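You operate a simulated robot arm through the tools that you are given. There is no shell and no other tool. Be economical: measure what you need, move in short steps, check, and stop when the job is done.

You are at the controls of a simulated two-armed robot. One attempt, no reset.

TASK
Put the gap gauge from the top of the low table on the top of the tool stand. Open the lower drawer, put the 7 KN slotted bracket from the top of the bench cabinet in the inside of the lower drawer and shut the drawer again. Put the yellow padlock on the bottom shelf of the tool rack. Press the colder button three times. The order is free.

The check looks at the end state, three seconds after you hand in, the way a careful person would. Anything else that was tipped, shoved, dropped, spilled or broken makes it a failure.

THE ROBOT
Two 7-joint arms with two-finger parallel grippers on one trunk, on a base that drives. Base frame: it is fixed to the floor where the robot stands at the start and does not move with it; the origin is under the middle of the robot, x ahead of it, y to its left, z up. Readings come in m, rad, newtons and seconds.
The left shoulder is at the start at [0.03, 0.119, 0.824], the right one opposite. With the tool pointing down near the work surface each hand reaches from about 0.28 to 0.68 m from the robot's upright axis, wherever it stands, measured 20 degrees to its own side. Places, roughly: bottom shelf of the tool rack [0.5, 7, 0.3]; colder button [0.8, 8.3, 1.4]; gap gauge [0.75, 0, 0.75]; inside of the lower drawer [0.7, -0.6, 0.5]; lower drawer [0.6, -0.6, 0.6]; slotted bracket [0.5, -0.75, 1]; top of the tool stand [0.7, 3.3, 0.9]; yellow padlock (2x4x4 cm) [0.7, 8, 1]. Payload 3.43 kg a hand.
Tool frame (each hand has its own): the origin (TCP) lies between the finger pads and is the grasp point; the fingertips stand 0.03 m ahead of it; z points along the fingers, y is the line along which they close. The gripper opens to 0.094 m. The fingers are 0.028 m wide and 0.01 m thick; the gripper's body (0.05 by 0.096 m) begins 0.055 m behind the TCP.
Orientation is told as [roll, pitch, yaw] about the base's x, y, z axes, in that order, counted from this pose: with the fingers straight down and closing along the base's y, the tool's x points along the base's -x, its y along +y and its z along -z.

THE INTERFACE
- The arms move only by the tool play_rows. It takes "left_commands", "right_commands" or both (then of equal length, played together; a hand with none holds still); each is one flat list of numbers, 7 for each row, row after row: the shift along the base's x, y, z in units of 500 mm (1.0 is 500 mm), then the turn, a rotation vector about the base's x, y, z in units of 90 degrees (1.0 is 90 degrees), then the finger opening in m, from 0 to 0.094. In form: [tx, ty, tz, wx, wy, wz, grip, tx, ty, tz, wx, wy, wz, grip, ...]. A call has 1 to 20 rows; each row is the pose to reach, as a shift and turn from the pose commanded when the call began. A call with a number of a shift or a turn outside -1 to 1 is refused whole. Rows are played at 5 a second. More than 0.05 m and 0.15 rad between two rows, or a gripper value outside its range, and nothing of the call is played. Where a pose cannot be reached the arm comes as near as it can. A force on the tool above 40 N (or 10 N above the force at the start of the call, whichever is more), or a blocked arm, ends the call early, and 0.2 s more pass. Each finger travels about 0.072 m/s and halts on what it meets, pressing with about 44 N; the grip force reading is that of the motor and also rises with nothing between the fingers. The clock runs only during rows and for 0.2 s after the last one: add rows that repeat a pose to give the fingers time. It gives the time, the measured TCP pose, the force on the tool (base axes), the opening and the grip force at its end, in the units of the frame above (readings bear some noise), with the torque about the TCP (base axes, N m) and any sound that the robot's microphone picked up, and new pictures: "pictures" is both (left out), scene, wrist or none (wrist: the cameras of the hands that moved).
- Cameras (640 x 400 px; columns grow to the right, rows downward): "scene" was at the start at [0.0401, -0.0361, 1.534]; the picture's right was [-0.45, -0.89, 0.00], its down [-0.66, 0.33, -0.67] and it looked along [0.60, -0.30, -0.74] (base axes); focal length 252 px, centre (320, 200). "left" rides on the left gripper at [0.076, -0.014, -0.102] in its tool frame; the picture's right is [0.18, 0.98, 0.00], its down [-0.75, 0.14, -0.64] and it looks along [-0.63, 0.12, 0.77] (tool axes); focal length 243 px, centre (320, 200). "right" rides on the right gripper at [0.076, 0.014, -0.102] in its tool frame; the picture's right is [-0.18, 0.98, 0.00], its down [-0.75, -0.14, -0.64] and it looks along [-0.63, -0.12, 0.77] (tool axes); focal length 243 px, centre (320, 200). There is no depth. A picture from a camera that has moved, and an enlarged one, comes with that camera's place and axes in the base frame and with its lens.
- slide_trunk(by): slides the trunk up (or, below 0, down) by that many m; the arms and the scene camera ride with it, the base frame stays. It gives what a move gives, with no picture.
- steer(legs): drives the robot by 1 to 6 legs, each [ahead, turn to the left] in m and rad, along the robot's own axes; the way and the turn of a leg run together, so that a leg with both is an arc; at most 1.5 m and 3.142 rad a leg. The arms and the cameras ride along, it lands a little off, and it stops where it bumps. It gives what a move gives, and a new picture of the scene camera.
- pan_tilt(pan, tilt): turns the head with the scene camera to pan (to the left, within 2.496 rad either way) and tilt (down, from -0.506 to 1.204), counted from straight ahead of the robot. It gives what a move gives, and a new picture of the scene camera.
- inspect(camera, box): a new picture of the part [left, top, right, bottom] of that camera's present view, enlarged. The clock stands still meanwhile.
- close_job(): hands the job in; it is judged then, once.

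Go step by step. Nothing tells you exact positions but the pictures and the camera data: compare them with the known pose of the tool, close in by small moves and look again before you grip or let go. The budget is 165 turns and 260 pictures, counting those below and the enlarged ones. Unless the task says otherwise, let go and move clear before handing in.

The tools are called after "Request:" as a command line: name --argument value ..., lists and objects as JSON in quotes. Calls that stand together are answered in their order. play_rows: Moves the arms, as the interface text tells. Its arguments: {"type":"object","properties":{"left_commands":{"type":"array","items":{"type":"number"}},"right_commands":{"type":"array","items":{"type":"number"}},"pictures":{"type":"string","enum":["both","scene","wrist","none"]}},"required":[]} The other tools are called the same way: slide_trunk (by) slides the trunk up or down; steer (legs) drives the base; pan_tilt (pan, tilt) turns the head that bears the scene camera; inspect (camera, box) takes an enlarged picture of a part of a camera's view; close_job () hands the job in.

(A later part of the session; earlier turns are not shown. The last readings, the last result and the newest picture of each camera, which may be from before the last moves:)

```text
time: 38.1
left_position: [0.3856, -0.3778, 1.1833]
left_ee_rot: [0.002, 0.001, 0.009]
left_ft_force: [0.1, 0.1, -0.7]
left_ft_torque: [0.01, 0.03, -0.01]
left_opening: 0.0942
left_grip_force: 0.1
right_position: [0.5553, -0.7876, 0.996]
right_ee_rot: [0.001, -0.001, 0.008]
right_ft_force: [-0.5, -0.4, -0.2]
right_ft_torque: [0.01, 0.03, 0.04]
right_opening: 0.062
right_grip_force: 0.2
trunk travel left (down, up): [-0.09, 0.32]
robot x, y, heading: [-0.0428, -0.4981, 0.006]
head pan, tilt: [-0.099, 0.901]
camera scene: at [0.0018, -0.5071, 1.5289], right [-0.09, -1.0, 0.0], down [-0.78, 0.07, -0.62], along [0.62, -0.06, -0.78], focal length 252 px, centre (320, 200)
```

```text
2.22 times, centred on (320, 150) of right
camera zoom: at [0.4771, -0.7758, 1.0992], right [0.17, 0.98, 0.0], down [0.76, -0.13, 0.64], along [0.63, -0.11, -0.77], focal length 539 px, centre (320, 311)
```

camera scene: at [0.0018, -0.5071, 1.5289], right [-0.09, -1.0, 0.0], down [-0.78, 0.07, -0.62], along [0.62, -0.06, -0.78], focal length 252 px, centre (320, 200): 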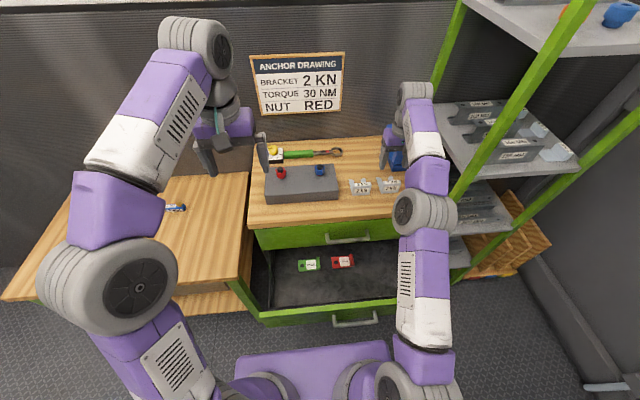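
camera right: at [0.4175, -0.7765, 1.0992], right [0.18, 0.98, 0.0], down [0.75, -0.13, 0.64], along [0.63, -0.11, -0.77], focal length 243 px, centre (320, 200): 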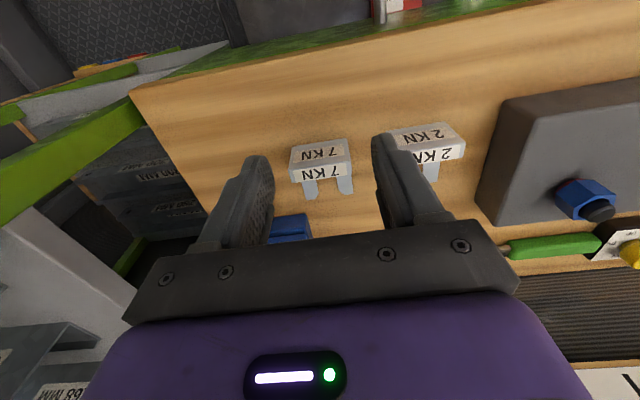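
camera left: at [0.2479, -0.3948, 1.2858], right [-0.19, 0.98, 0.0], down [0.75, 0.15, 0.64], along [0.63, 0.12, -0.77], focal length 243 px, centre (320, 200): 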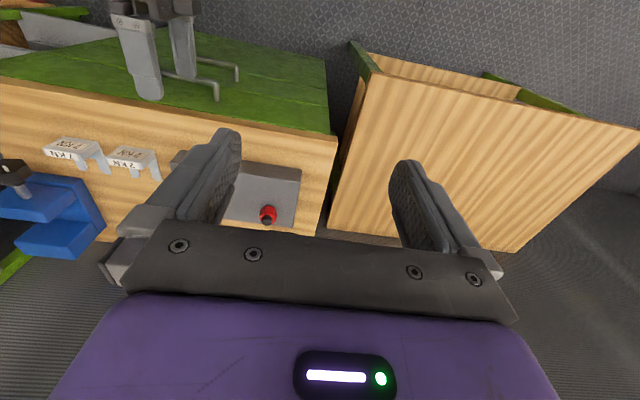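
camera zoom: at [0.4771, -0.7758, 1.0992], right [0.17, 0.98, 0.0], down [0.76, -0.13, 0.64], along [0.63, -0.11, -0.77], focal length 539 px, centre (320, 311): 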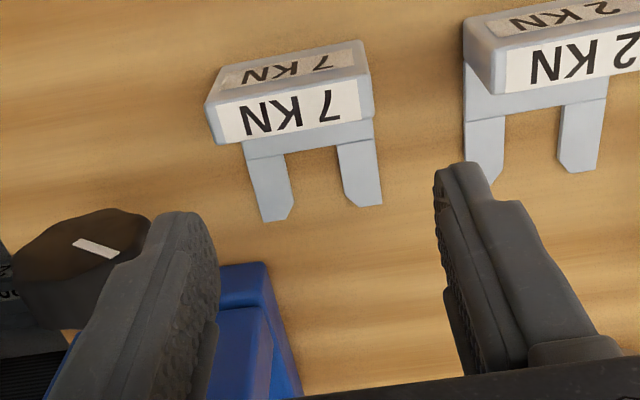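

From this view the bracket is centred at y = -0.796, with its upright from x = 0.527 to 0.542 and its top at 0.926. I'll align and descend with limited opening.

Request:
play_rows --right_commands '[-0.02, -0.01, 0, 0, 0, 0, 0.059, -0.034, -0.017, 0, 0, 0, 0, 0.059, -0.034, -0.017, -0.04, 0, 0, 0, 0.059, -0.034, -0.017, -0.08, 0, 0, 0, 0.059, -0.034, -0.017, -0.12, 0, 0, 0, 0.059, -0.034, -0.017, -0.146, 0, 0, 0, 0.059, -0.034, -0.017, -0.146, 0, 0, 0, 0.059]'

Request:
inspect --camera "scene" --box '[330, 120, 450, 220]'

```text
time: 39.6
left_position: [0.3823, -0.3779, 1.1826]
left_ee_rot: [0.0, -0.001, 0.007]
left_ft_force: [0.3, -0.8, 0.4]
left_ft_torque: [0.04, 0.0, -0.02]
left_opening: 0.094
left_grip_force: 0.1
right_position: [0.5386, -0.7987, 0.9375]
right_ee_rot: [-0.005, -0.029, 0.006]
right_ft_force: [-4.2, 1.1, 18.4]
right_ft_torque: [-0.54, 0.16, -0.15]
right_opening: 0.0594
right_grip_force: 0.5
trunk travel left (down, up): [-0.09, 0.32]
robot x, y, heading: [-0.0451, -0.4989, 0.004]
head pan, tilt: [-0.099, 0.901]
stopped in row 7 (right hand): the force on the tool passed its limit at 43 N (the readings are from after the stop); the commanded pose is now the measured one
camera scene: at [-0.001, -0.5066, 1.5291], right [-0.09, -1.0, 0.0], down [-0.78, 0.07, -0.62], along [0.62, -0.06, -0.78], focal length 252 px, centre (320, 200)
camera right: at [0.4587, -0.7852, 1.0375], right [0.18, 0.98, 0.0], down [0.74, -0.13, 0.66], along [0.65, -0.12, -0.75], focal length 243 px, centre (320, 200)
```

scene: 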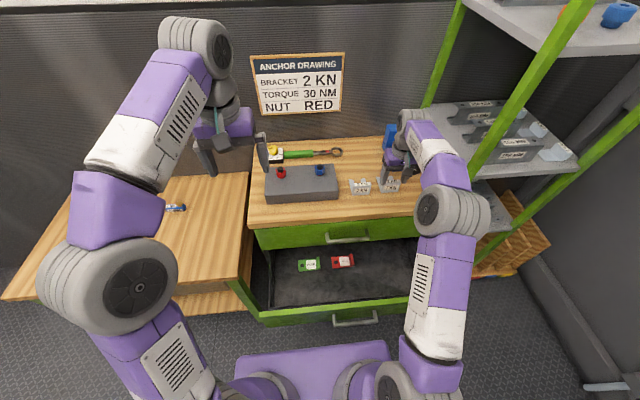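
right: 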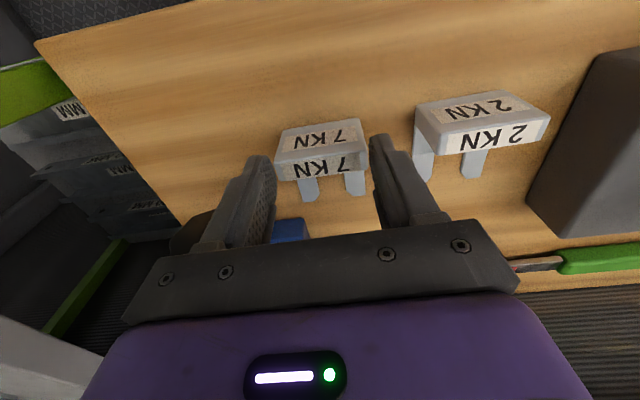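

```text
4.00 times, centred on (390, 170) of scene
camera zoom: at [-0.001, -0.5066, 1.5291], right [-0.09, -1.0, 0.0], down [-0.78, 0.07, -0.62], along [0.62, -0.06, -0.78], focal length 1009 px, centre (40, 320)
```

zoom: 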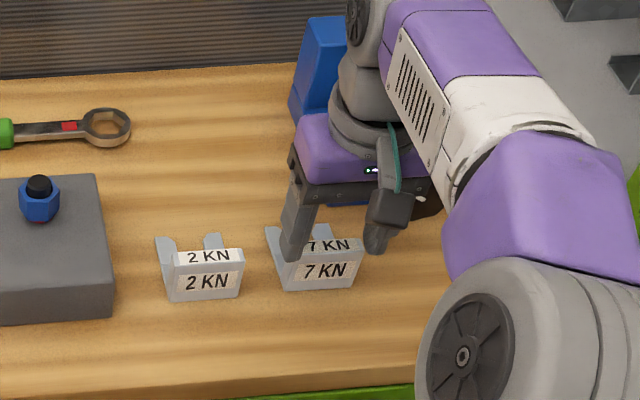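

The hand touched something at tip height 0.907. I'll enlarge the wrist view to see which finger it is.

Request:
inspect --camera "right" --box '[150, 100, 470, 290]'

```text
2.00 times, centred on (310, 195) of right
camera zoom: at [0.4587, -0.7852, 1.0375], right [0.18, 0.98, 0.0], down [0.74, -0.13, 0.66], along [0.65, -0.12, -0.75], focal length 485 px, centre (340, 210)
```

zoom: 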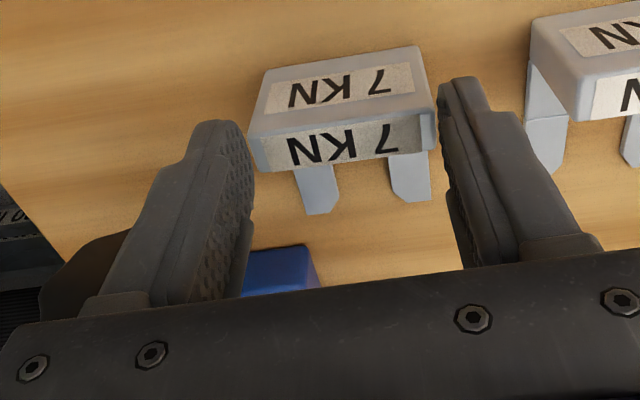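

The -y finger most likely grazed the black vise knob beyond the bracket. I'll lift, shift 14 mm toward the robot and slightly left, narrow the opening and try again.

Request:
play_rows --right_commands '[0, 0, 0.04, 0, 0.01, 0, 0.058, -0.03, 0.006, 0.05, 0, 0.0185, 0, 0.057, -0.03, 0.006, 0.02, 0, 0.0185, 0, 0.057, -0.03, 0.006, 0, 0, 0.0185, 0, 0.057, -0.03, 0.006, -0.015, 0, 0.0185, 0, 0.057, -0.03, 0.006, -0.03, 0, 0.0185, 0, 0.057, -0.03, 0.006, -0.03, 0, 0.0185, 0, 0.057]' --pictures "wrist"

```text
time: 40.8
left_position: [0.3835, -0.3779, 1.1845]
left_ee_rot: [0.0, -0.002, 0.009]
left_ft_force: [0.1, 0.1, -0.4]
left_ft_torque: [0.01, 0.05, 0.02]
left_opening: 0.0939
left_grip_force: 0.0
right_position: [0.5255, -0.796, 0.937]
right_ee_rot: [-0.007, -0.013, 0.004]
right_ft_force: [-4.4, 1.2, 16.3]
right_ft_torque: [-0.4, -0.07, -0.17]
right_opening: 0.056
right_grip_force: 0.1
trunk travel left (down, up): [-0.09, 0.32]
robot x, y, heading: [-0.0421, -0.4975, 0.006]
head pan, tilt: [-0.099, 0.901]
stopped in row 6 (right hand): the force on the tool passed its limit at 46 N (the readings are from after the stop); the commanded pose is now the measured one
camera right: at [0.4471, -0.7824, 1.0382], right [0.18, 0.98, 0.0], down [0.75, -0.13, 0.65], along [0.64, -0.12, -0.76], focal length 243 px, centre (320, 200)
```

right: 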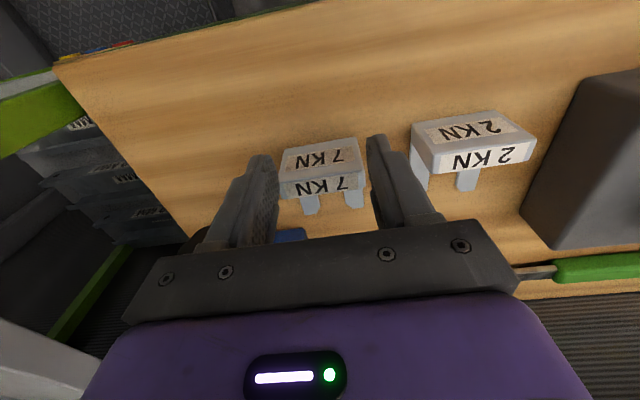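

Contact came at the same height again, so the fingers are simply touching the tabletop at z ≈ 0.907, beside the bracket. I'll lift 4 mm and close.

Request:
play_rows --right_commands '[0.01, 0, 0.01, 0, 0.008, 0, 0.057, 0.012, 0, 0.01, 0, 0.008, 0, 0.03, 0.012, 0, 0.01, 0, 0.008, 0, 0, 0.012, 0, 0.01, 0, 0.008, 0, 0, 0.012, 0, 0.01, 0, 0.008, 0, 0]'

```text
time: 42.0
left_position: [0.3831, -0.3785, 1.1821]
left_ee_rot: [0.001, 0.001, 0.009]
left_ft_force: [-0.5, 0.2, 0.6]
left_ft_torque: [0.01, -0.02, -0.02]
left_opening: 0.094
left_grip_force: 0.1
right_position: [0.5318, -0.795, 0.9389]
right_ee_rot: [-0.006, 0.003, 0.006]
right_ft_force: [0.1, 0.9, -0.1]
right_ft_torque: [0.01, -0.03, 0.01]
right_opening: 0.0
right_grip_force: 32.7
trunk travel left (down, up): [-0.09, 0.32]
robot x, y, heading: [-0.0489, -0.4999, 0.003]
head pan, tilt: [-0.099, 0.901]
camera scene: at [0.0002, -0.5071, 1.529], right [-0.09, -1.0, 0.0], down [-0.78, 0.07, -0.62], along [0.62, -0.06, -0.78], focal length 252 px, centre (320, 200)
camera right: at [0.4551, -0.7826, 1.0412], right [0.18, 0.98, -0.01], down [0.76, -0.13, 0.64], along [0.63, -0.12, -0.77], focal length 243 px, centre (320, 200)
```

scene: 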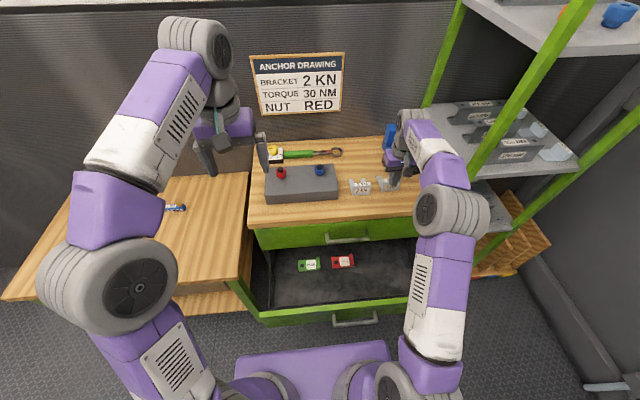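
right: 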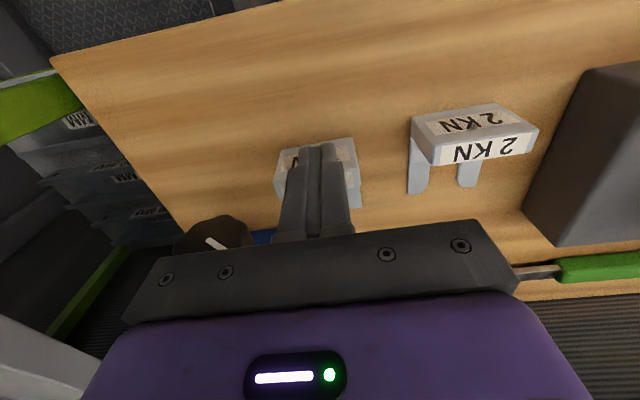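

The fingers closed on air above the bracket, so it is lower (top ≈ 0.905) and wider (≈ 55 mm) than I thought. I'll rise, open to 0.075, and recentre.

Request:
play_rows --right_commands '[0, 0, 0.05, 0, 0, 0, 0, 0, 0, 0.07, 0, 0, 0, 0.03, 0.02, -0.008, 0.07, 0, 0, 0, 0.075, 0.03, -0.008, 0.07, 0, 0, 0, 0.075, 0.03, -0.008, 0.07, 0, 0, 0, 0.075, 0.03, -0.008, 0.07, 0, 0, 0, 0.075]'

Request:
inspect --camera "right" --box '[200, 60, 440, 240]'

```text
time: 43.4
left_position: [0.3836, -0.3777, 1.183]
left_ee_rot: [0.0, 0.0, 0.009]
left_ft_force: [0.7, 0.2, -0.7]
left_ft_torque: [0.03, -0.02, -0.01]
left_opening: 0.0939
left_grip_force: 0.1
right_position: [0.5472, -0.7994, 0.9733]
right_ee_rot: [-0.005, 0.003, 0.007]
right_ft_force: [0.0, 0.0, -0.6]
right_ft_torque: [-0.02, -0.03, -0.01]
right_opening: 0.0749
right_grip_force: 0.1
trunk travel left (down, up): [-0.09, 0.32]
robot x, y, heading: [-0.0451, -0.4958, 0.005]
head pan, tilt: [-0.099, 0.901]
camera scene: at [0.0002, -0.5071, 1.529], right [-0.09, -1.0, 0.0], down [-0.78, 0.07, -0.62], along [0.62, -0.06, -0.78], focal length 252 px, centre (320, 200)
camera right: at [0.4702, -0.7868, 1.0761], right [0.18, 0.98, -0.01], down [0.76, -0.13, 0.64], along [0.63, -0.12, -0.77], focal length 243 px, centre (320, 200)
```

scene: 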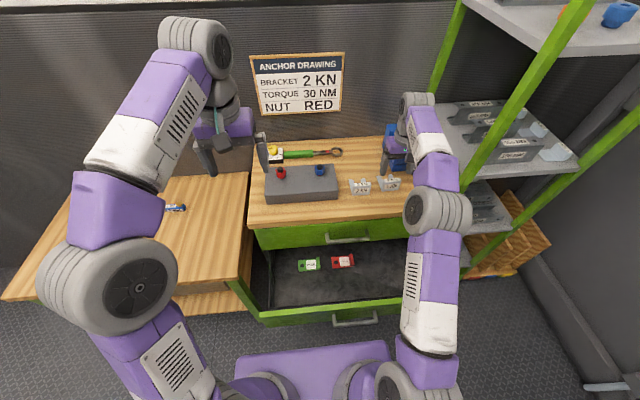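
right: 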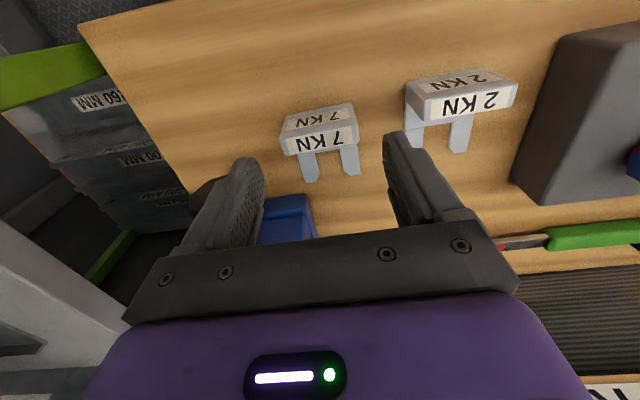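

```text
2.22 times, centred on (320, 150) of right
camera zoom: at [0.4702, -0.7868, 1.0761], right [0.18, 0.98, -0.01], down [0.76, -0.13, 0.64], along [0.63, -0.12, -0.77], focal length 539 px, centre (320, 311)
```

zoom: 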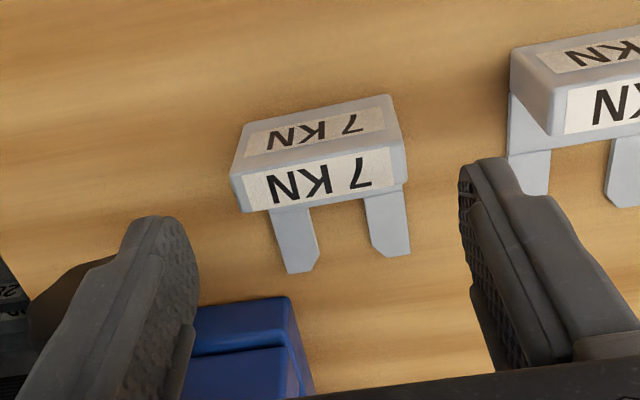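

I'll recentre on [0.553, -0.804] and descend with a 0.078 opening.

Request:
play_rows --right_commands '[0.012, -0.009, 0, 0, 0, 0, 0.078, 0.012, -0.009, -0.04, 0, 0, 0, 0.078, 0.012, -0.009, -0.08, 0, 0, 0, 0.078, 0.012, -0.009, -0.105, 0, 0, 0, 0.078, 0.012, -0.009, -0.127, 0, 0, 0, 0.078, 0.012, -0.009, -0.127, 0, 0, 0, 0.078]' --pictures "none"

Request:
inspect --camera "right" --box '[200, 80, 440, 260]'

Request:
inspect --camera "scene" --box '[330, 120, 450, 220]'

```text
time: 44.8
left_position: [0.3833, -0.3776, 1.1828]
left_ee_rot: [0.001, 0.001, 0.009]
left_ft_force: [-1.2, -0.9, 0.5]
left_ft_torque: [0.02, 0.01, -0.05]
left_opening: 0.0941
left_grip_force: 0.0
right_position: [0.5528, -0.8044, 0.9104]
right_ee_rot: [-0.007, 0.005, 0.006]
right_ft_force: [0.9, 0.0, -0.8]
right_ft_torque: [0.0, 0.03, 0.03]
right_opening: 0.0779
right_grip_force: 0.0
trunk travel left (down, up): [-0.09, 0.32]
robot x, y, heading: [-0.0437, -0.4965, 0.001]
head pan, tilt: [-0.099, 0.901]
```

```text
2.22 times, centred on (320, 170) of right
camera zoom: at [0.4759, -0.7912, 1.0122], right [0.18, 0.98, -0.01], down [0.76, -0.13, 0.64], along [0.63, -0.12, -0.77], focal length 539 px, centre (320, 267)
```

zoom: 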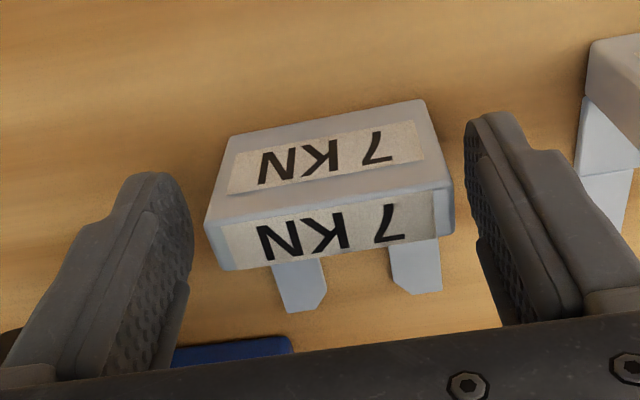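

```text
4.00 times, centred on (390, 170) of scene
camera zoom: at [0.0001, -0.5071, 1.529], right [-0.09, -1.0, 0.0], down [-0.78, 0.07, -0.62], along [0.62, -0.06, -0.78], focal length 1009 px, centre (40, 320)
```

zoom: 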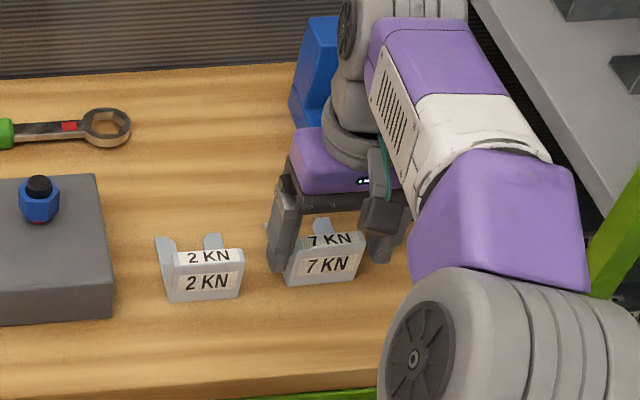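

The bracket now sits between the fingers. I'll go down 8 mm more and close.

Request:
play_rows --right_commands '[0, 0, -0.016, 0, 0, 0, 0.078, 0, 0, -0.016, 0, 0, 0, 0.06, 0, 0, -0.016, 0, 0, 0, 0.03, 0, 0, -0.016, 0, 0, 0, 0.03, 0, 0, -0.016, 0, 0, 0, 0.03, 0, 0, -0.016, 0, 0, 0, 0.03]' --pictures "wrist"

```text
time: 46.2
left_position: [0.3844, -0.3787, 1.1834]
left_ee_rot: [0.0, 0.002, 0.01]
left_ft_force: [0.0, -0.4, 0.1]
left_ft_torque: [-0.01, 0.0, 0.0]
left_opening: 0.0938
left_grip_force: 0.1
right_position: [0.5524, -0.8048, 0.9018]
right_ee_rot: [-0.008, 0.003, 0.008]
right_ft_force: [0.9, -0.8, 1.1]
right_ft_torque: [-0.04, -0.06, 0.01]
right_opening: 0.061
right_grip_force: 44.0
trunk travel left (down, up): [-0.09, 0.32]
robot x, y, heading: [-0.0433, -0.4981, 0.005]
head pan, tilt: [-0.099, 0.901]
camera right: at [0.476, -0.7913, 1.0046], right [0.18, 0.98, -0.01], down [0.76, -0.13, 0.64], along [0.63, -0.12, -0.77], focal length 243 px, centre (320, 200)
```

right: 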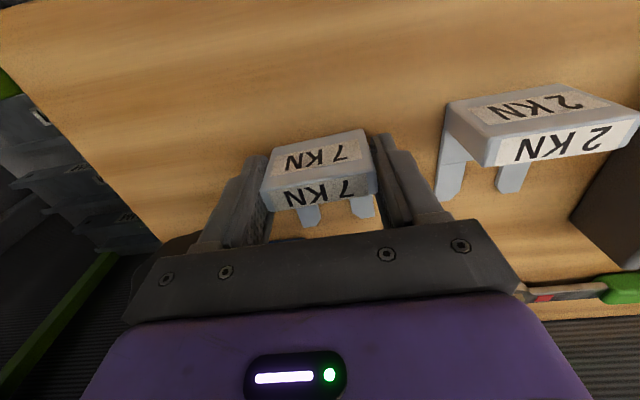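

The 7 KN bracket is gripped. I'll lift it straight up, then carry it back over the open drawer at about [0.33, -0.80].

Request:
play_rows --right_commands '[0, 0, 0.06, 0, 0, 0, 0.03, 0, 0, 0.13, 0, 0, 0, 0.03, 0, 0, 0.2, 0, 0, 0, 0.03, 0, 0, 0.26, 0, 0, 0, 0.03, -0.07, 0, 0.28, 0, 0, 0, 0.03, -0.15, 0, 0.28, 0, 0, 0, 0.03, -0.23, 0, 0.28, 0, 0, 0, 0.03, -0.31, 0, 0.28, 0, 0, 0, 0.03, -0.38, 0, 0.28, 0, 0, 0, 0.03, -0.44, 0, 0.28, 0, 0, 0, 0.03, -0.44, 0, 0.28, 0, 0, 0, 0.03]'

```text
time: 48.6
left_position: [0.3842, -0.3784, 1.1844]
left_ee_rot: [0.0, 0.0, 0.009]
left_ft_force: [-0.1, -0.1, 0.3]
left_ft_torque: [0.0, -0.02, -0.01]
left_opening: 0.0939
left_grip_force: 0.0
right_position: [0.3322, -0.8045, 1.0414]
right_ee_rot: [-0.007, 0.003, 0.006]
right_ft_force: [0.6, -1.3, -1.5]
right_ft_torque: [0.01, -0.01, -0.03]
right_opening: 0.0612
right_grip_force: 44.2
right hand out of reach, approached as far as the arm can: row 3, 4
trunk travel left (down, up): [-0.09, 0.32]
robot x, y, heading: [-0.045, -0.4983, 0.008]
head pan, tilt: [-0.099, 0.901]
camera scene: at [0.0008, -0.5072, 1.529], right [-0.09, -1.0, 0.0], down [-0.78, 0.07, -0.62], along [0.62, -0.06, -0.78], focal length 252 px, centre (320, 200)
camera right: at [0.2564, -0.7913, 1.1442], right [0.18, 0.98, -0.01], down [0.76, -0.13, 0.64], along [0.63, -0.12, -0.77], focal length 243 px, centre (320, 200)
```

scene: 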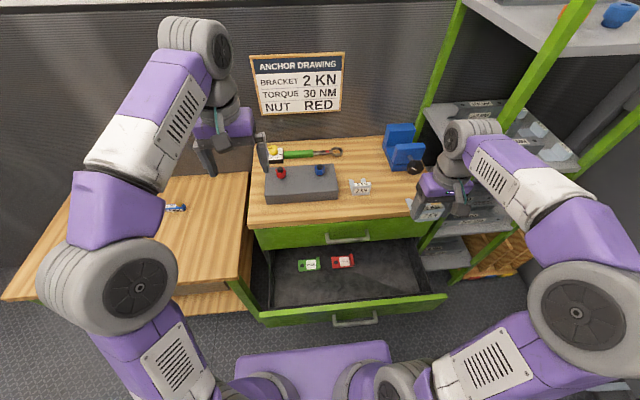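
right: 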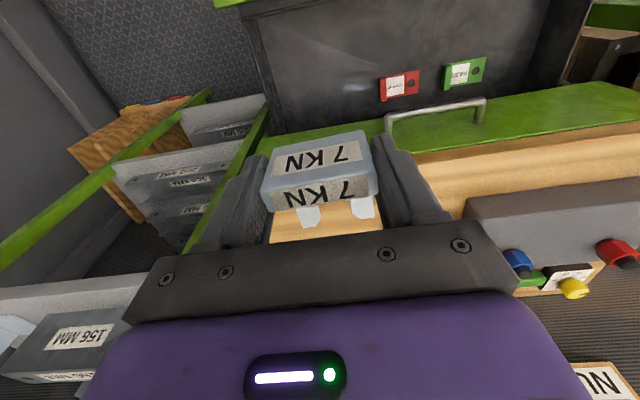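

The hand is over the free right part of the drawer. I'll lower to z ≈ 0.70 and look.

Request:
play_rows --right_commands '[-0.01, 0, -0.08, 0, 0, 0, 0.03, -0.02, 0, -0.16, 0, 0, 0, 0.03, -0.02, 0, -0.24, 0, 0, 0, 0.03, -0.02, 0, -0.32, 0, 0, 0, 0.03, -0.02, 0, -0.4, 0, 0, 0, 0.03, -0.02, 0, -0.48, 0, 0, 0, 0.03, -0.02, 0, -0.56, 0, 0, 0, 0.03, -0.02, 0, -0.63, 0, 0, 0, 0.03, -0.02, 0, -0.68, 0, 0, 0, 0.03, -0.02, 0, -0.68, 0, 0, 0, 0.03]'

```text
time: 50.8
left_position: [0.3842, -0.378, 1.1836]
left_ee_rot: [0.001, 0.001, 0.008]
left_ft_force: [0.5, 1.1, -0.2]
left_ft_torque: [-0.02, 0.01, -0.02]
left_opening: 0.0942
left_grip_force: 0.1
right_position: [0.3226, -0.8048, 0.7022]
right_ee_rot: [-0.008, 0.004, 0.008]
right_ft_force: [-0.3, -0.5, -0.8]
right_ft_torque: [-0.01, 0.01, -0.02]
right_opening: 0.0602
right_grip_force: 43.5
trunk travel left (down, up): [-0.09, 0.32]
robot x, y, heading: [-0.0392, -0.5004, 0.005]
head pan, tilt: [-0.099, 0.901]
camera scene: at [0.0001, -0.5072, 1.529], right [-0.09, -1.0, 0.0], down [-0.78, 0.07, -0.62], along [0.62, -0.06, -0.78], focal length 252 px, centre (320, 200)
camera right: at [0.2457, -0.7918, 0.8049], right [0.18, 0.98, -0.01], down [0.76, -0.13, 0.64], along [0.63, -0.12, -0.77], focal length 243 px, centre (320, 200)
```

scene: 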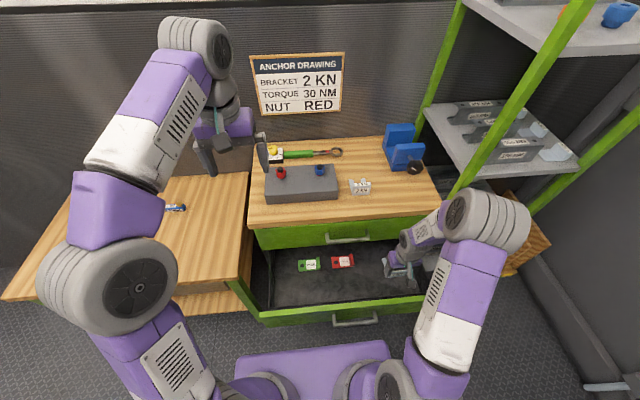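
right: 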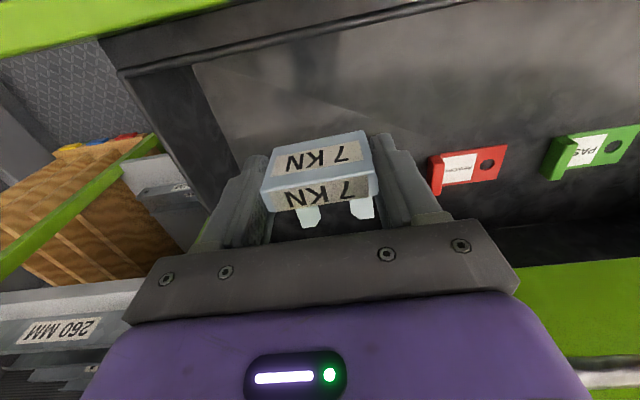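

The bracket is inside the drawer, whose floor is at about z = 0.565. I'll lower slowly until it touches.

Request:
play_rows --right_commands '[0, 0, -0.04, 0, 0, 0, 0.03, 0, 0, -0.08, 0, 0, 0, 0.03, 0, 0, -0.12, 0, 0, 0, 0.03, 0, 0, -0.14, 0, 0, 0, 0.03, 0, 0, -0.15, 0, 0, 0, 0.03, 0, 0, -0.16, 0, 0, 0, 0.03, 0, 0, -0.165, 0, 0, 0, 0.03, 0, 0, -0.17, 0, 0, 0, 0.03, 0, 0, -0.175, 0, 0, 0, 0.03, 0, 0, -0.18, 0, 0, 0, 0.03]'

```text
time: 53.0
left_position: [0.3831, -0.3789, 1.1848]
left_ee_rot: [0.0, -0.001, 0.008]
left_ft_force: [0.0, 0.2, 0.1]
left_ft_torque: [-0.02, 0.01, 0.0]
left_opening: 0.0943
left_grip_force: 0.0
right_position: [0.3223, -0.8046, 0.6126]
right_ee_rot: [-0.007, 0.003, 0.008]
right_ft_force: [-0.3, 0.0, -1.2]
right_ft_torque: [-0.02, 0.0, 0.02]
right_opening: 0.0603
right_grip_force: 43.6
trunk travel left (down, up): [-0.09, 0.32]
robot x, y, heading: [-0.0434, -0.4976, 0.007]
head pan, tilt: [-0.099, 0.901]
camera scene: at [0.0003, -0.5072, 1.529], right [-0.09, -1.0, 0.0], down [-0.78, 0.07, -0.62], along [0.62, -0.06, -0.78], focal length 252 px, centre (320, 200)
camera right: at [0.2462, -0.7913, 0.7145], right [0.18, 0.98, -0.01], down [0.76, -0.13, 0.64], along [0.63, -0.12, -0.77], focal length 243 px, centre (320, 200)
```

scene: 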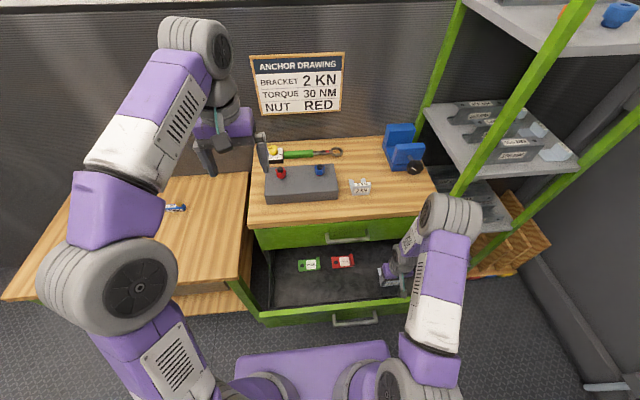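
right: 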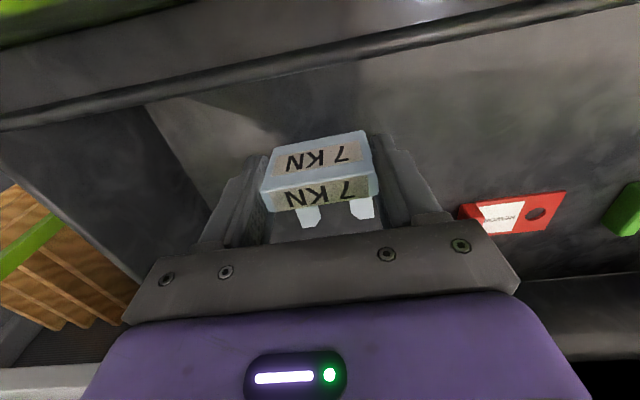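

There's no contact yet, so I'll keep going in small steps.

Request:
play_rows --right_commands '[0, 0, -0.006, 0, 0, 0, 0.03, 0, 0, -0.012, 0, 0, 0, 0.03, 0, 0, -0.018, 0, 0, 0, 0.03, 0, 0, -0.024, 0, 0, 0, 0.03, 0, 0, -0.03, 0, 0, 0, 0.03, 0, 0, -0.036, 0, 0, 0, 0.03, 0, 0, -0.042, 0, 0, 0, 0.03, 0, 0, -0.048, 0, 0, 0, 0.03, 0, 0, -0.054, 0, 0, 0, 0.03, 0, 0, -0.06, 0, 0, 0, 0.03]'

```text
time: 55.2
left_position: [0.3847, -0.3781, 1.1834]
left_ee_rot: [0.0, 0.0, 0.008]
left_ft_force: [-0.5, -0.1, -0.6]
left_ft_torque: [-0.01, -0.01, -0.01]
left_opening: 0.0939
left_grip_force: 0.2
right_position: [0.324, -0.805, 0.5822]
right_ee_rot: [-0.009, 0.003, 0.006]
right_ft_force: [-0.3, 0.1, -1.5]
right_ft_torque: [-0.01, -0.01, 0.01]
right_opening: 0.0601
right_grip_force: 44.2
trunk travel left (down, up): [-0.09, 0.32]
robot x, y, heading: [-0.0436, -0.5007, 0.004]
head pan, tilt: [-0.099, 0.901]
camera scene: at [0.0003, -0.5072, 1.529], right [-0.09, -1.0, 0.0], down [-0.78, 0.07, -0.62], along [0.62, -0.06, -0.78], focal length 252 px, centre (320, 200)
camera right: at [0.2465, -0.7914, 0.6846], right [0.18, 0.98, -0.01], down [0.76, -0.13, 0.64], along [0.63, -0.12, -0.77], focal length 243 px, centre (320, 200)
```

scene: 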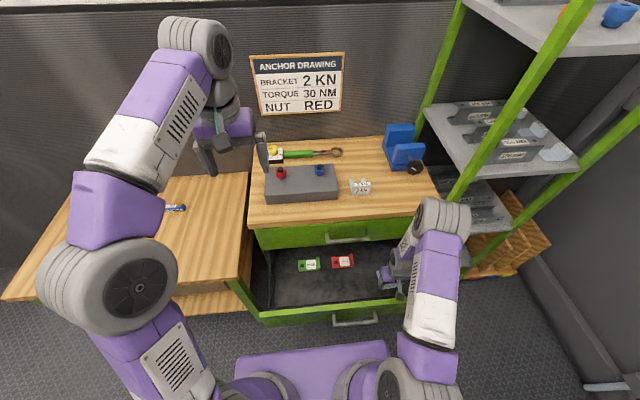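
right: 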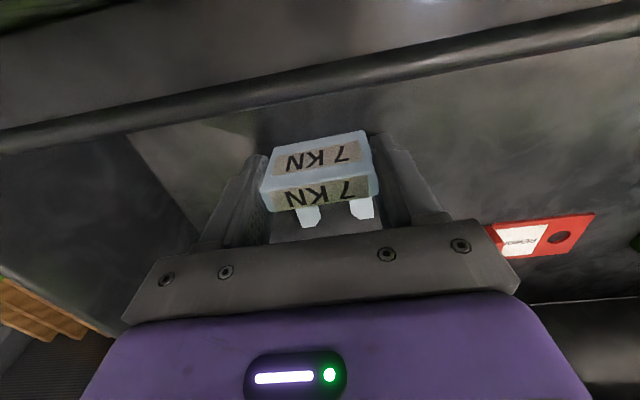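

There's still no contact, and the wrist camera is nearing the drawer's front panel. I'll shift 25 mm deeper and continue down.

Request:
play_rows --right_commands '[0.025, 0, 0, 0, 0, 0, 0.03, 0.05, 0, 0, 0, 0, 0, 0.03, 0.05, 0, -0.006, 0, 0, 0, 0.03, 0.05, 0, -0.012, 0, 0, 0, 0.03, 0.05, 0, -0.018, 0, 0, 0, 0.03, 0.05, 0, -0.024, 0, 0, 0, 0.03, 0.05, 0, -0.03, 0, 0, 0, 0.03, 0.05, 0, -0.036, 0, 0, 0, 0.03, 0.05, 0, -0.042, 0, 0, 0, 0.03, 0.05, 0, -0.048, 0, 0, 0, 0.03, 0.05, 0, -0.054, 0, 0, 0, 0.03, 0.05, 0, -0.06, 0, 0, 0, 0.03]' --pictures "wrist"

Request:
inspect --camera "scene" --box '[300, 210, 480, 340]'

```text
time: 56.9
left_position: [0.3831, -0.3766, 1.1829]
left_ee_rot: [0.001, -0.003, 0.011]
left_ft_force: [-0.2, -0.4, 0.6]
left_ft_torque: [0.0, -0.01, -0.01]
left_opening: 0.0939
left_grip_force: 0.0
right_position: [0.35, -0.8039, 0.5686]
right_ee_rot: [-0.008, -0.002, 0.007]
right_ft_force: [1.1, 2.9, 19.7]
right_ft_torque: [0.23, 0.2, -0.08]
right_opening: 0.0606
right_grip_force: 43.8
trunk travel left (down, up): [-0.09, 0.32]
robot x, y, heading: [-0.0427, -0.5002, 0.007]
head pan, tilt: [-0.099, 0.901]
stopped in row 8 (right hand): the force on the tool passed its limit at 45 N (the readings are from after the stop); the commanded pose is now the measured one
camera right: at [0.2736, -0.7906, 0.671], right [0.18, 0.98, -0.01], down [0.75, -0.13, 0.65], along [0.63, -0.12, -0.76], focal length 243 px, centre (320, 200)
```

right: 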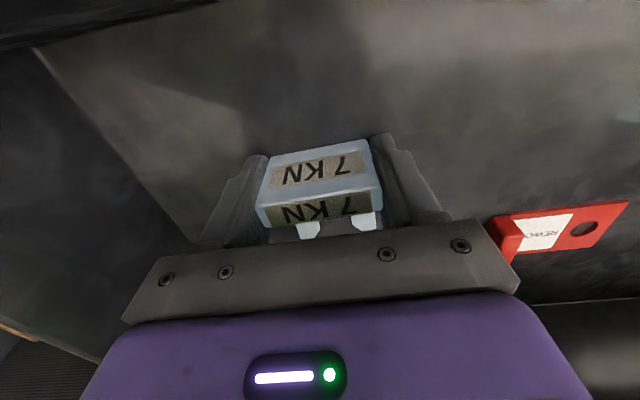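

```text
3.08 times, centred on (390, 275) of scene
camera zoom: at [-0.0004, -0.5062, 1.5289], right [-0.09, -1.0, 0.0], down [-0.78, 0.07, -0.62], along [0.62, -0.06, -0.78], focal length 776 px, centre (105, -31)
```

zoom: 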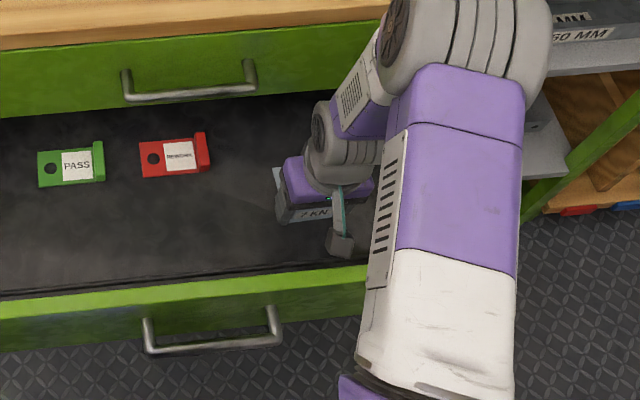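

The bracket has touched the drawer floor. I'll release it and rise straight up.

Request:
play_rows --right_commands '[0, 0, 0.002, 0, 0, 0, 0.065, 0, 0, 0.002, 0, 0, 0, 0.084, 0, 0, 0.002, 0, 0, 0, 0.084, 0, 0, 0.06, 0, 0, 0, 0.084, 0, 0, 0.14, 0, 0, 0, 0.084, 0, 0, 0.22, 0, 0, 0, 0.084, 0, 0, 0.3, 0, 0, 0, 0.084, 0, 0, 0.38, 0, 0, 0, 0.084, 0, 0, 0.46, 0, 0, 0, 0.084, 0, 0, 0.54, 0, 0, 0, 0.084, 0, 0, 0.62, 0, 0, 0, 0.084, 0, 0, 0.7, 0, 0, 0, 0.084, 0, 0, 0.78, 0, 0, 0, 0.084, 0, 0, 0.86, 0, 0, 0, 0.084, 0, 0, 0.94, 0, 0, 0, 0.084, 0, 0, 0.98, 0, 0, 0, 0.084, 0, 0, 0.98, 0, 0, 0, 0.084]'

```text
time: 60.5
left_position: [0.384, -0.3783, 1.184]
left_ee_rot: [0.0, 0.0, 0.008]
left_ft_force: [-0.1, 0.6, -0.5]
left_ft_torque: [-0.02, 0.02, 0.01]
left_opening: 0.0941
left_grip_force: 0.1
right_position: [0.3498, -0.8032, 1.0583]
right_ee_rot: [-0.007, 0.001, 0.007]
right_ft_force: [-0.1, 0.3, 0.1]
right_ft_torque: [-0.02, -0.01, 0.01]
right_opening: 0.084
right_grip_force: 0.0
trunk travel left (down, up): [-0.09, 0.32]
robot x, y, heading: [-0.0455, -0.4977, 0.003]
head pan, tilt: [-0.099, 0.901]
camera scene: at [0.0003, -0.5072, 1.529], right [-0.09, -1.0, 0.0], down [-0.78, 0.07, -0.62], along [0.62, -0.06, -0.78], focal length 252 px, centre (320, 200)
camera right: at [0.2729, -0.7905, 1.1609], right [0.18, 0.98, -0.01], down [0.76, -0.13, 0.64], along [0.63, -0.12, -0.77], focal length 243 px, centre (320, 200)
```

scene: 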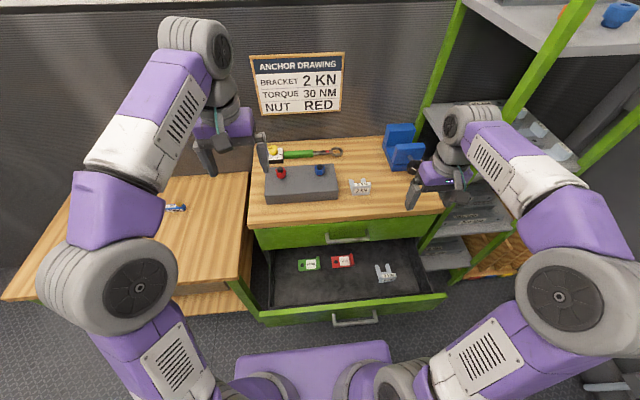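
right: 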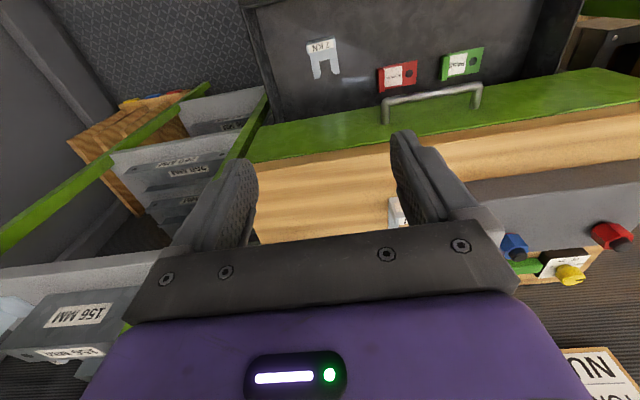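

The bracket is released in the drawer. I'll check that it stands properly.

Request:
inspect --camera "scene" --box '[300, 220, 460, 330]'

Request:
steer --legs '[[-0.36, 0]]'

```text
3.64 times, centred on (380, 275) of scene
camera zoom: at [0.0003, -0.5072, 1.529], right [-0.09, -1.0, 0.0], down [-0.78, 0.07, -0.62], along [0.62, -0.06, -0.78], focal length 917 px, centre (102, -73)
```

zoom: 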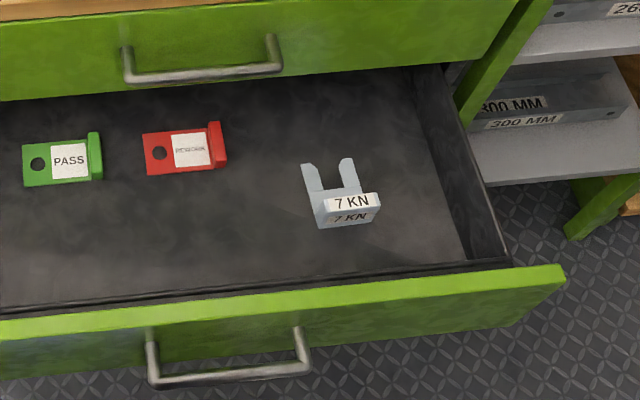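

```text
time: 62.8
left_position: [0.0262, -0.3798, 1.1843]
left_ee_rot: [0.0, -0.002, 0.01]
left_ft_force: [-0.1, 0.2, 0.7]
left_ft_torque: [-0.01, -0.01, 0.03]
left_opening: 0.094
left_grip_force: 0.2
right_position: [-0.0076, -0.8045, 1.0589]
right_ee_rot: [-0.007, 0.0, 0.006]
right_ft_force: [0.3, 0.2, 0.6]
right_ft_torque: [0.0, 0.01, -0.01]
right_opening: 0.084
right_grip_force: 0.1
trunk travel left (down, up): [-0.09, 0.32]
robot x, y, heading: [-0.4049, -0.5039, 0.006]
head pan, tilt: [-0.099, 0.901]
camera scene: at [-0.3578, -0.509, 1.529], right [-0.09, -1.0, 0.0], down [-0.78, 0.07, -0.62], along [0.62, -0.06, -0.78], focal length 252 px, centre (320, 200)
```

scene: 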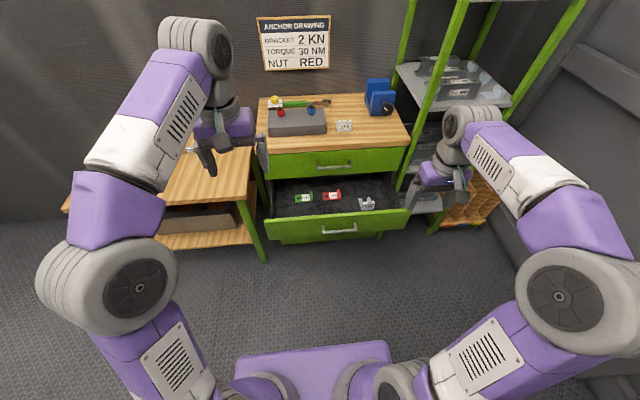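

The bracket stands well in the drawer. I'll bring the right hand back to the forward-pointing pose ahead of the handle, reversing the earlier path.

Request:
play_rows --right_commands '[0.054, 0.07, 0, 0, 0, 0, 0.094, 0.108, 0.145, 0, 0, 0, 0, 0.094, 0.162, 0.22, 0, 0, 0, 0, 0.094, 0.162, 0.227, -0.0595, -0.05133, -0.05133, 0.05133, 0.094, 0.162, 0.233, -0.119, -0.10267, -0.10267, 0.10267, 0.094, 0.162, 0.24, -0.178, -0.154, -0.154, 0.154, 0.094, 0.162, 0.247, -0.238, -0.20533, -0.20533, 0.20533, 0.094, 0.162, 0.253, -0.297, -0.25667, -0.25667, 0.25667, 0.094, 0.162, 0.26, -0.357, -0.308, -0.308, 0.308, 0.094, 0.162, 0.267, -0.416, -0.35933, -0.35933, 0.35933, 0.094, 0.162, 0.273, -0.476, -0.41067, -0.41067, 0.41067, 0.094, 0.162, 0.28, -0.535, -0.462, -0.462, 0.462, 0.094, 0.162, 0.287, -0.595, -0.51333, -0.51333, 0.51333, 0.094, 0.162, 0.293, -0.654, -0.56467, -0.56467, 0.56467, 0.094, 0.162, 0.3, -0.714, -0.616, -0.616, 0.616, 0.094, 0.162, 0.307, -0.773, -0.66733, -0.66733, 0.66733, 0.094, 0.162, 0.313, -0.833, -0.71867, -0.71867, 0.71867, 0.094, 0.162, 0.32, -0.892, -0.77, -0.77, 0.77, 0.094, 0.162, 0.32, -0.892, -0.77, -0.77, 0.77, 0.094]'

```text
time: 66.8
left_position: [0.0248, -0.3785, 1.1815]
left_ee_rot: [-0.001, -0.001, 0.011]
left_ft_force: [-0.1, 0.8, 0.5]
left_ft_torque: [-0.01, -0.01, 0.0]
left_opening: 0.0937
left_grip_force: 0.1
right_position: [0.0733, -0.6461, 0.6126]
right_ee_rot: [-1.577, 0.008, 1.571]
right_ft_force: [-0.4, -0.4, 0.1]
right_ft_torque: [-0.01, -0.03, 0.01]
right_opening: 0.0938
right_grip_force: 0.2
trunk travel left (down, up): [-0.09, 0.32]
robot x, y, heading: [-0.4018, -0.5016, 0.004]
head pan, tilt: [-0.099, 0.901]
camera scene: at [-0.3571, -0.509, 1.529], right [-0.09, -1.0, 0.0], down [-0.78, 0.07, -0.62], along [0.62, -0.06, -0.78], focal length 252 px, centre (320, 200)
camera right: at [-0.0296, -0.723, 0.5975], right [0.01, 0.18, -0.98], down [-0.64, 0.75, 0.13], along [0.77, 0.63, 0.12], focal length 243 px, centre (320, 200)
```

scene: 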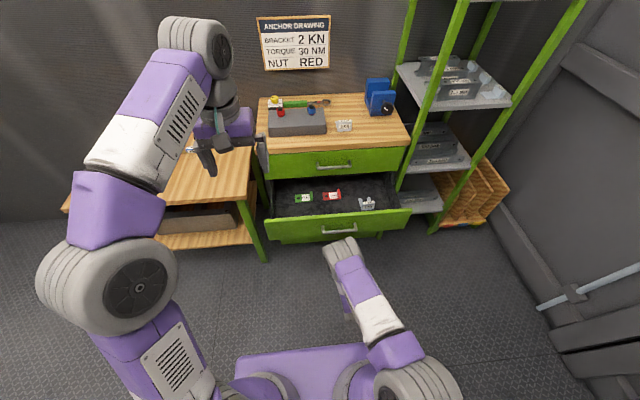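
right: 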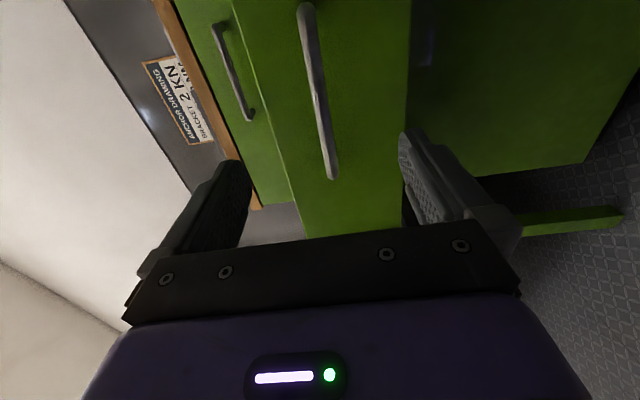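

I'll drive forward 0.1 m so the open fingers straddle the handle, then close on it.

Request:
steer --legs '[[0.1, 0]]'

Request:
play_rows --right_commands '[0, 0, 0, 0, 0, 0, 0.04, 0, 0, 0, 0, 0, 0, 0, 0, 0, 0, 0, 0, 0, 0, 0, 0, 0, 0, 0, 0, 0, 0, 0, 0, 0, 0, 0, 0]' --pictures "wrist"

```text
time: 68.0
left_position: [0.1271, -0.3799, 1.1834]
left_ee_rot: [0.0, 0.0, 0.009]
left_ft_force: [0.4, -0.8, 0.6]
left_ft_torque: [-0.01, 0.02, -0.01]
left_opening: 0.0941
left_grip_force: 0.0
right_position: [0.1723, -0.6461, 0.6118]
right_ee_rot: [-1.578, 0.008, 1.57]
right_ft_force: [0.0, -0.2, 0.2]
right_ft_torque: [0.03, -0.04, 0.05]
right_opening: 0.0941
right_grip_force: 0.0
trunk travel left (down, up): [-0.09, 0.32]
robot x, y, heading: [-0.3035, -0.5027, 0.0]
head pan, tilt: [-0.099, 0.901]
camera scene: at [-0.2568, -0.5084, 1.5289], right [-0.09, -1.0, 0.0], down [-0.78, 0.07, -0.62], along [0.62, -0.06, -0.78], focal length 252 px, centre (320, 200)
```

scene: 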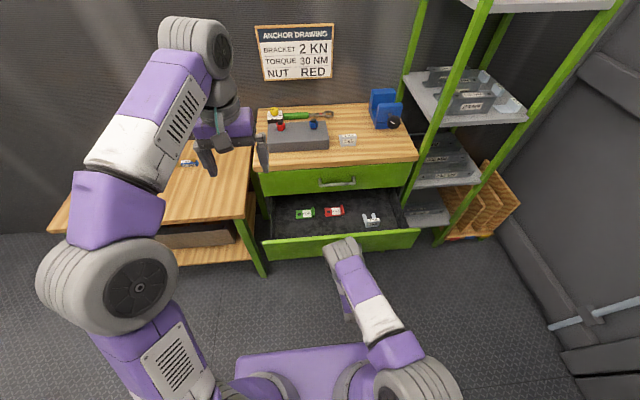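

```text
time: 69.2
left_position: [0.1259, -0.3788, 1.1837]
left_ee_rot: [-0.001, 0.002, 0.01]
left_ft_force: [0.8, 0.0, -0.3]
left_ft_torque: [0.01, -0.02, -0.01]
left_opening: 0.094
left_grip_force: 0.1
right_position: [0.1716, -0.6445, 0.6117]
right_ee_rot: [-1.576, 0.007, 1.57]
right_ft_force: [0.1, 0.5, -4.9]
right_ft_torque: [0.84, 0.09, -0.1]
right_opening: 0.0138
right_grip_force: 45.1
trunk travel left (down, up): [-0.09, 0.32]
robot x, y, heading: [-0.3023, -0.4989, 0.004]
head pan, tilt: [-0.099, 0.901]
camera right: at [0.069, -0.7225, 0.5971], right [0.01, 0.18, -0.98], down [-0.64, 0.76, 0.13], along [0.77, 0.63, 0.12], focal length 243 px, centre (320, 200)
```

right: 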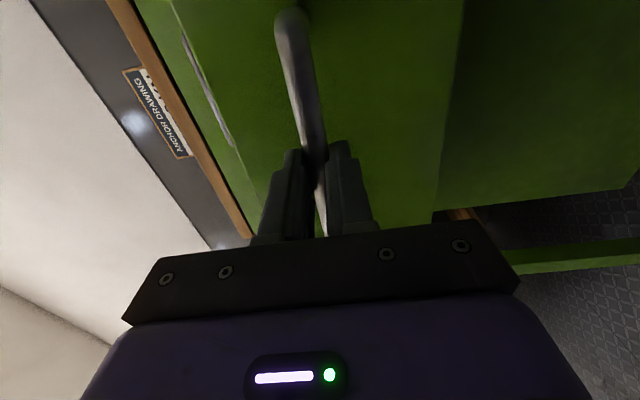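

The handle is gripped, so I'll push the drawer shut.

Request:
play_rows --right_commands '[0.02, 0, 0, 0, 0, 0, 0, 0.06, 0, 0, 0, 0, 0, 0, 0.1, 0, 0, 0, 0, 0, 0, 0.14, 0, 0, 0, 0, 0, 0, 0.18, 0, 0, 0, 0, 0, 0, 0.22, 0, 0, 0, 0, 0, 0, 0.26, 0, 0, 0, 0, 0, 0, 0.3, 0, 0, 0, 0, 0, 0, 0.34, 0, 0, 0, 0, 0, 0, 0.38, 0, 0, 0, 0, 0, 0, 0.42, 0, 0, 0, 0, 0, 0, 0.44, 0, 0, 0, 0, 0, 0, 0.455, 0, 0, 0, 0, 0, 0, 0.464, 0, 0, 0, 0, 0, 0, 0.47, 0, 0, 0, 0, 0, 0, 0.476, 0, 0, 0, 0, 0, 0]'

Request:
inspect --camera "scene" --box '[240, 90, 440, 260]'

```text
time: 72.6
left_position: [0.1237, -0.3803, 1.1838]
left_ee_rot: [0.0, -0.001, 0.01]
left_ft_force: [-0.4, 0.6, 0.4]
left_ft_torque: [0.0, 0.03, -0.04]
left_opening: 0.094
left_grip_force: 0.1
right_position: [0.4073, -0.6462, 0.6125]
right_ee_rot: [-1.577, 0.006, 1.567]
right_ft_force: [-31.2, 4.6, -1.9]
right_ft_torque: [1.24, 0.03, 0.06]
right_opening: 0.0138
right_grip_force: 45.3
trunk travel left (down, up): [-0.09, 0.32]
robot x, y, heading: [-0.3043, -0.4998, 0.004]
head pan, tilt: [-0.099, 0.901]
camera scene: at [-0.2606, -0.5084, 1.529], right [-0.09, -1.0, 0.0], down [-0.78, 0.07, -0.62], along [0.62, -0.06, -0.78], focal length 252 px, centre (320, 200)
camera right: at [0.3051, -0.7234, 0.5971], right [0.01, 0.18, -0.98], down [-0.64, 0.76, 0.13], along [0.77, 0.63, 0.12], focal length 243 px, centre (320, 200)
```

scene: 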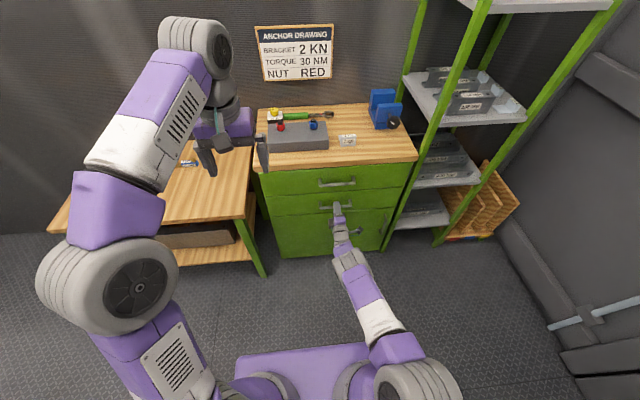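
right: 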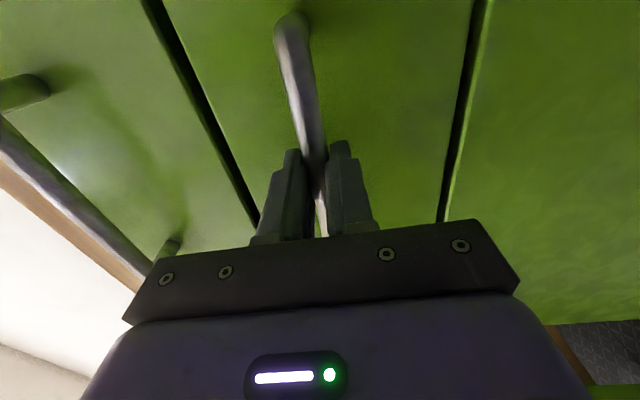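

```text
2.35 times, centred on (340, 175) of scene
camera zoom: at [-0.2606, -0.5084, 1.529], right [-0.09, -1.0, 0.0], down [-0.78, 0.07, -0.62], along [0.62, -0.06, -0.78], focal length 593 px, centre (273, 259)
```

zoom: 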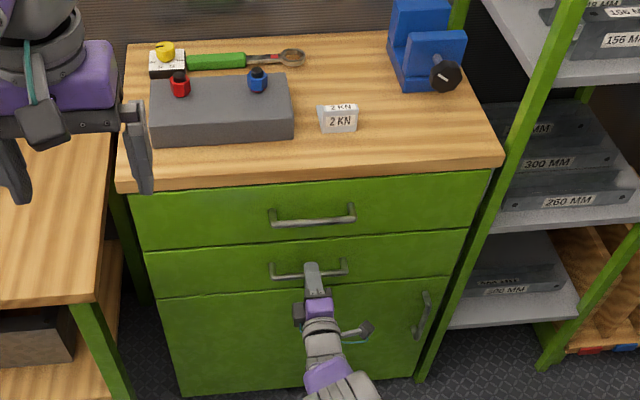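

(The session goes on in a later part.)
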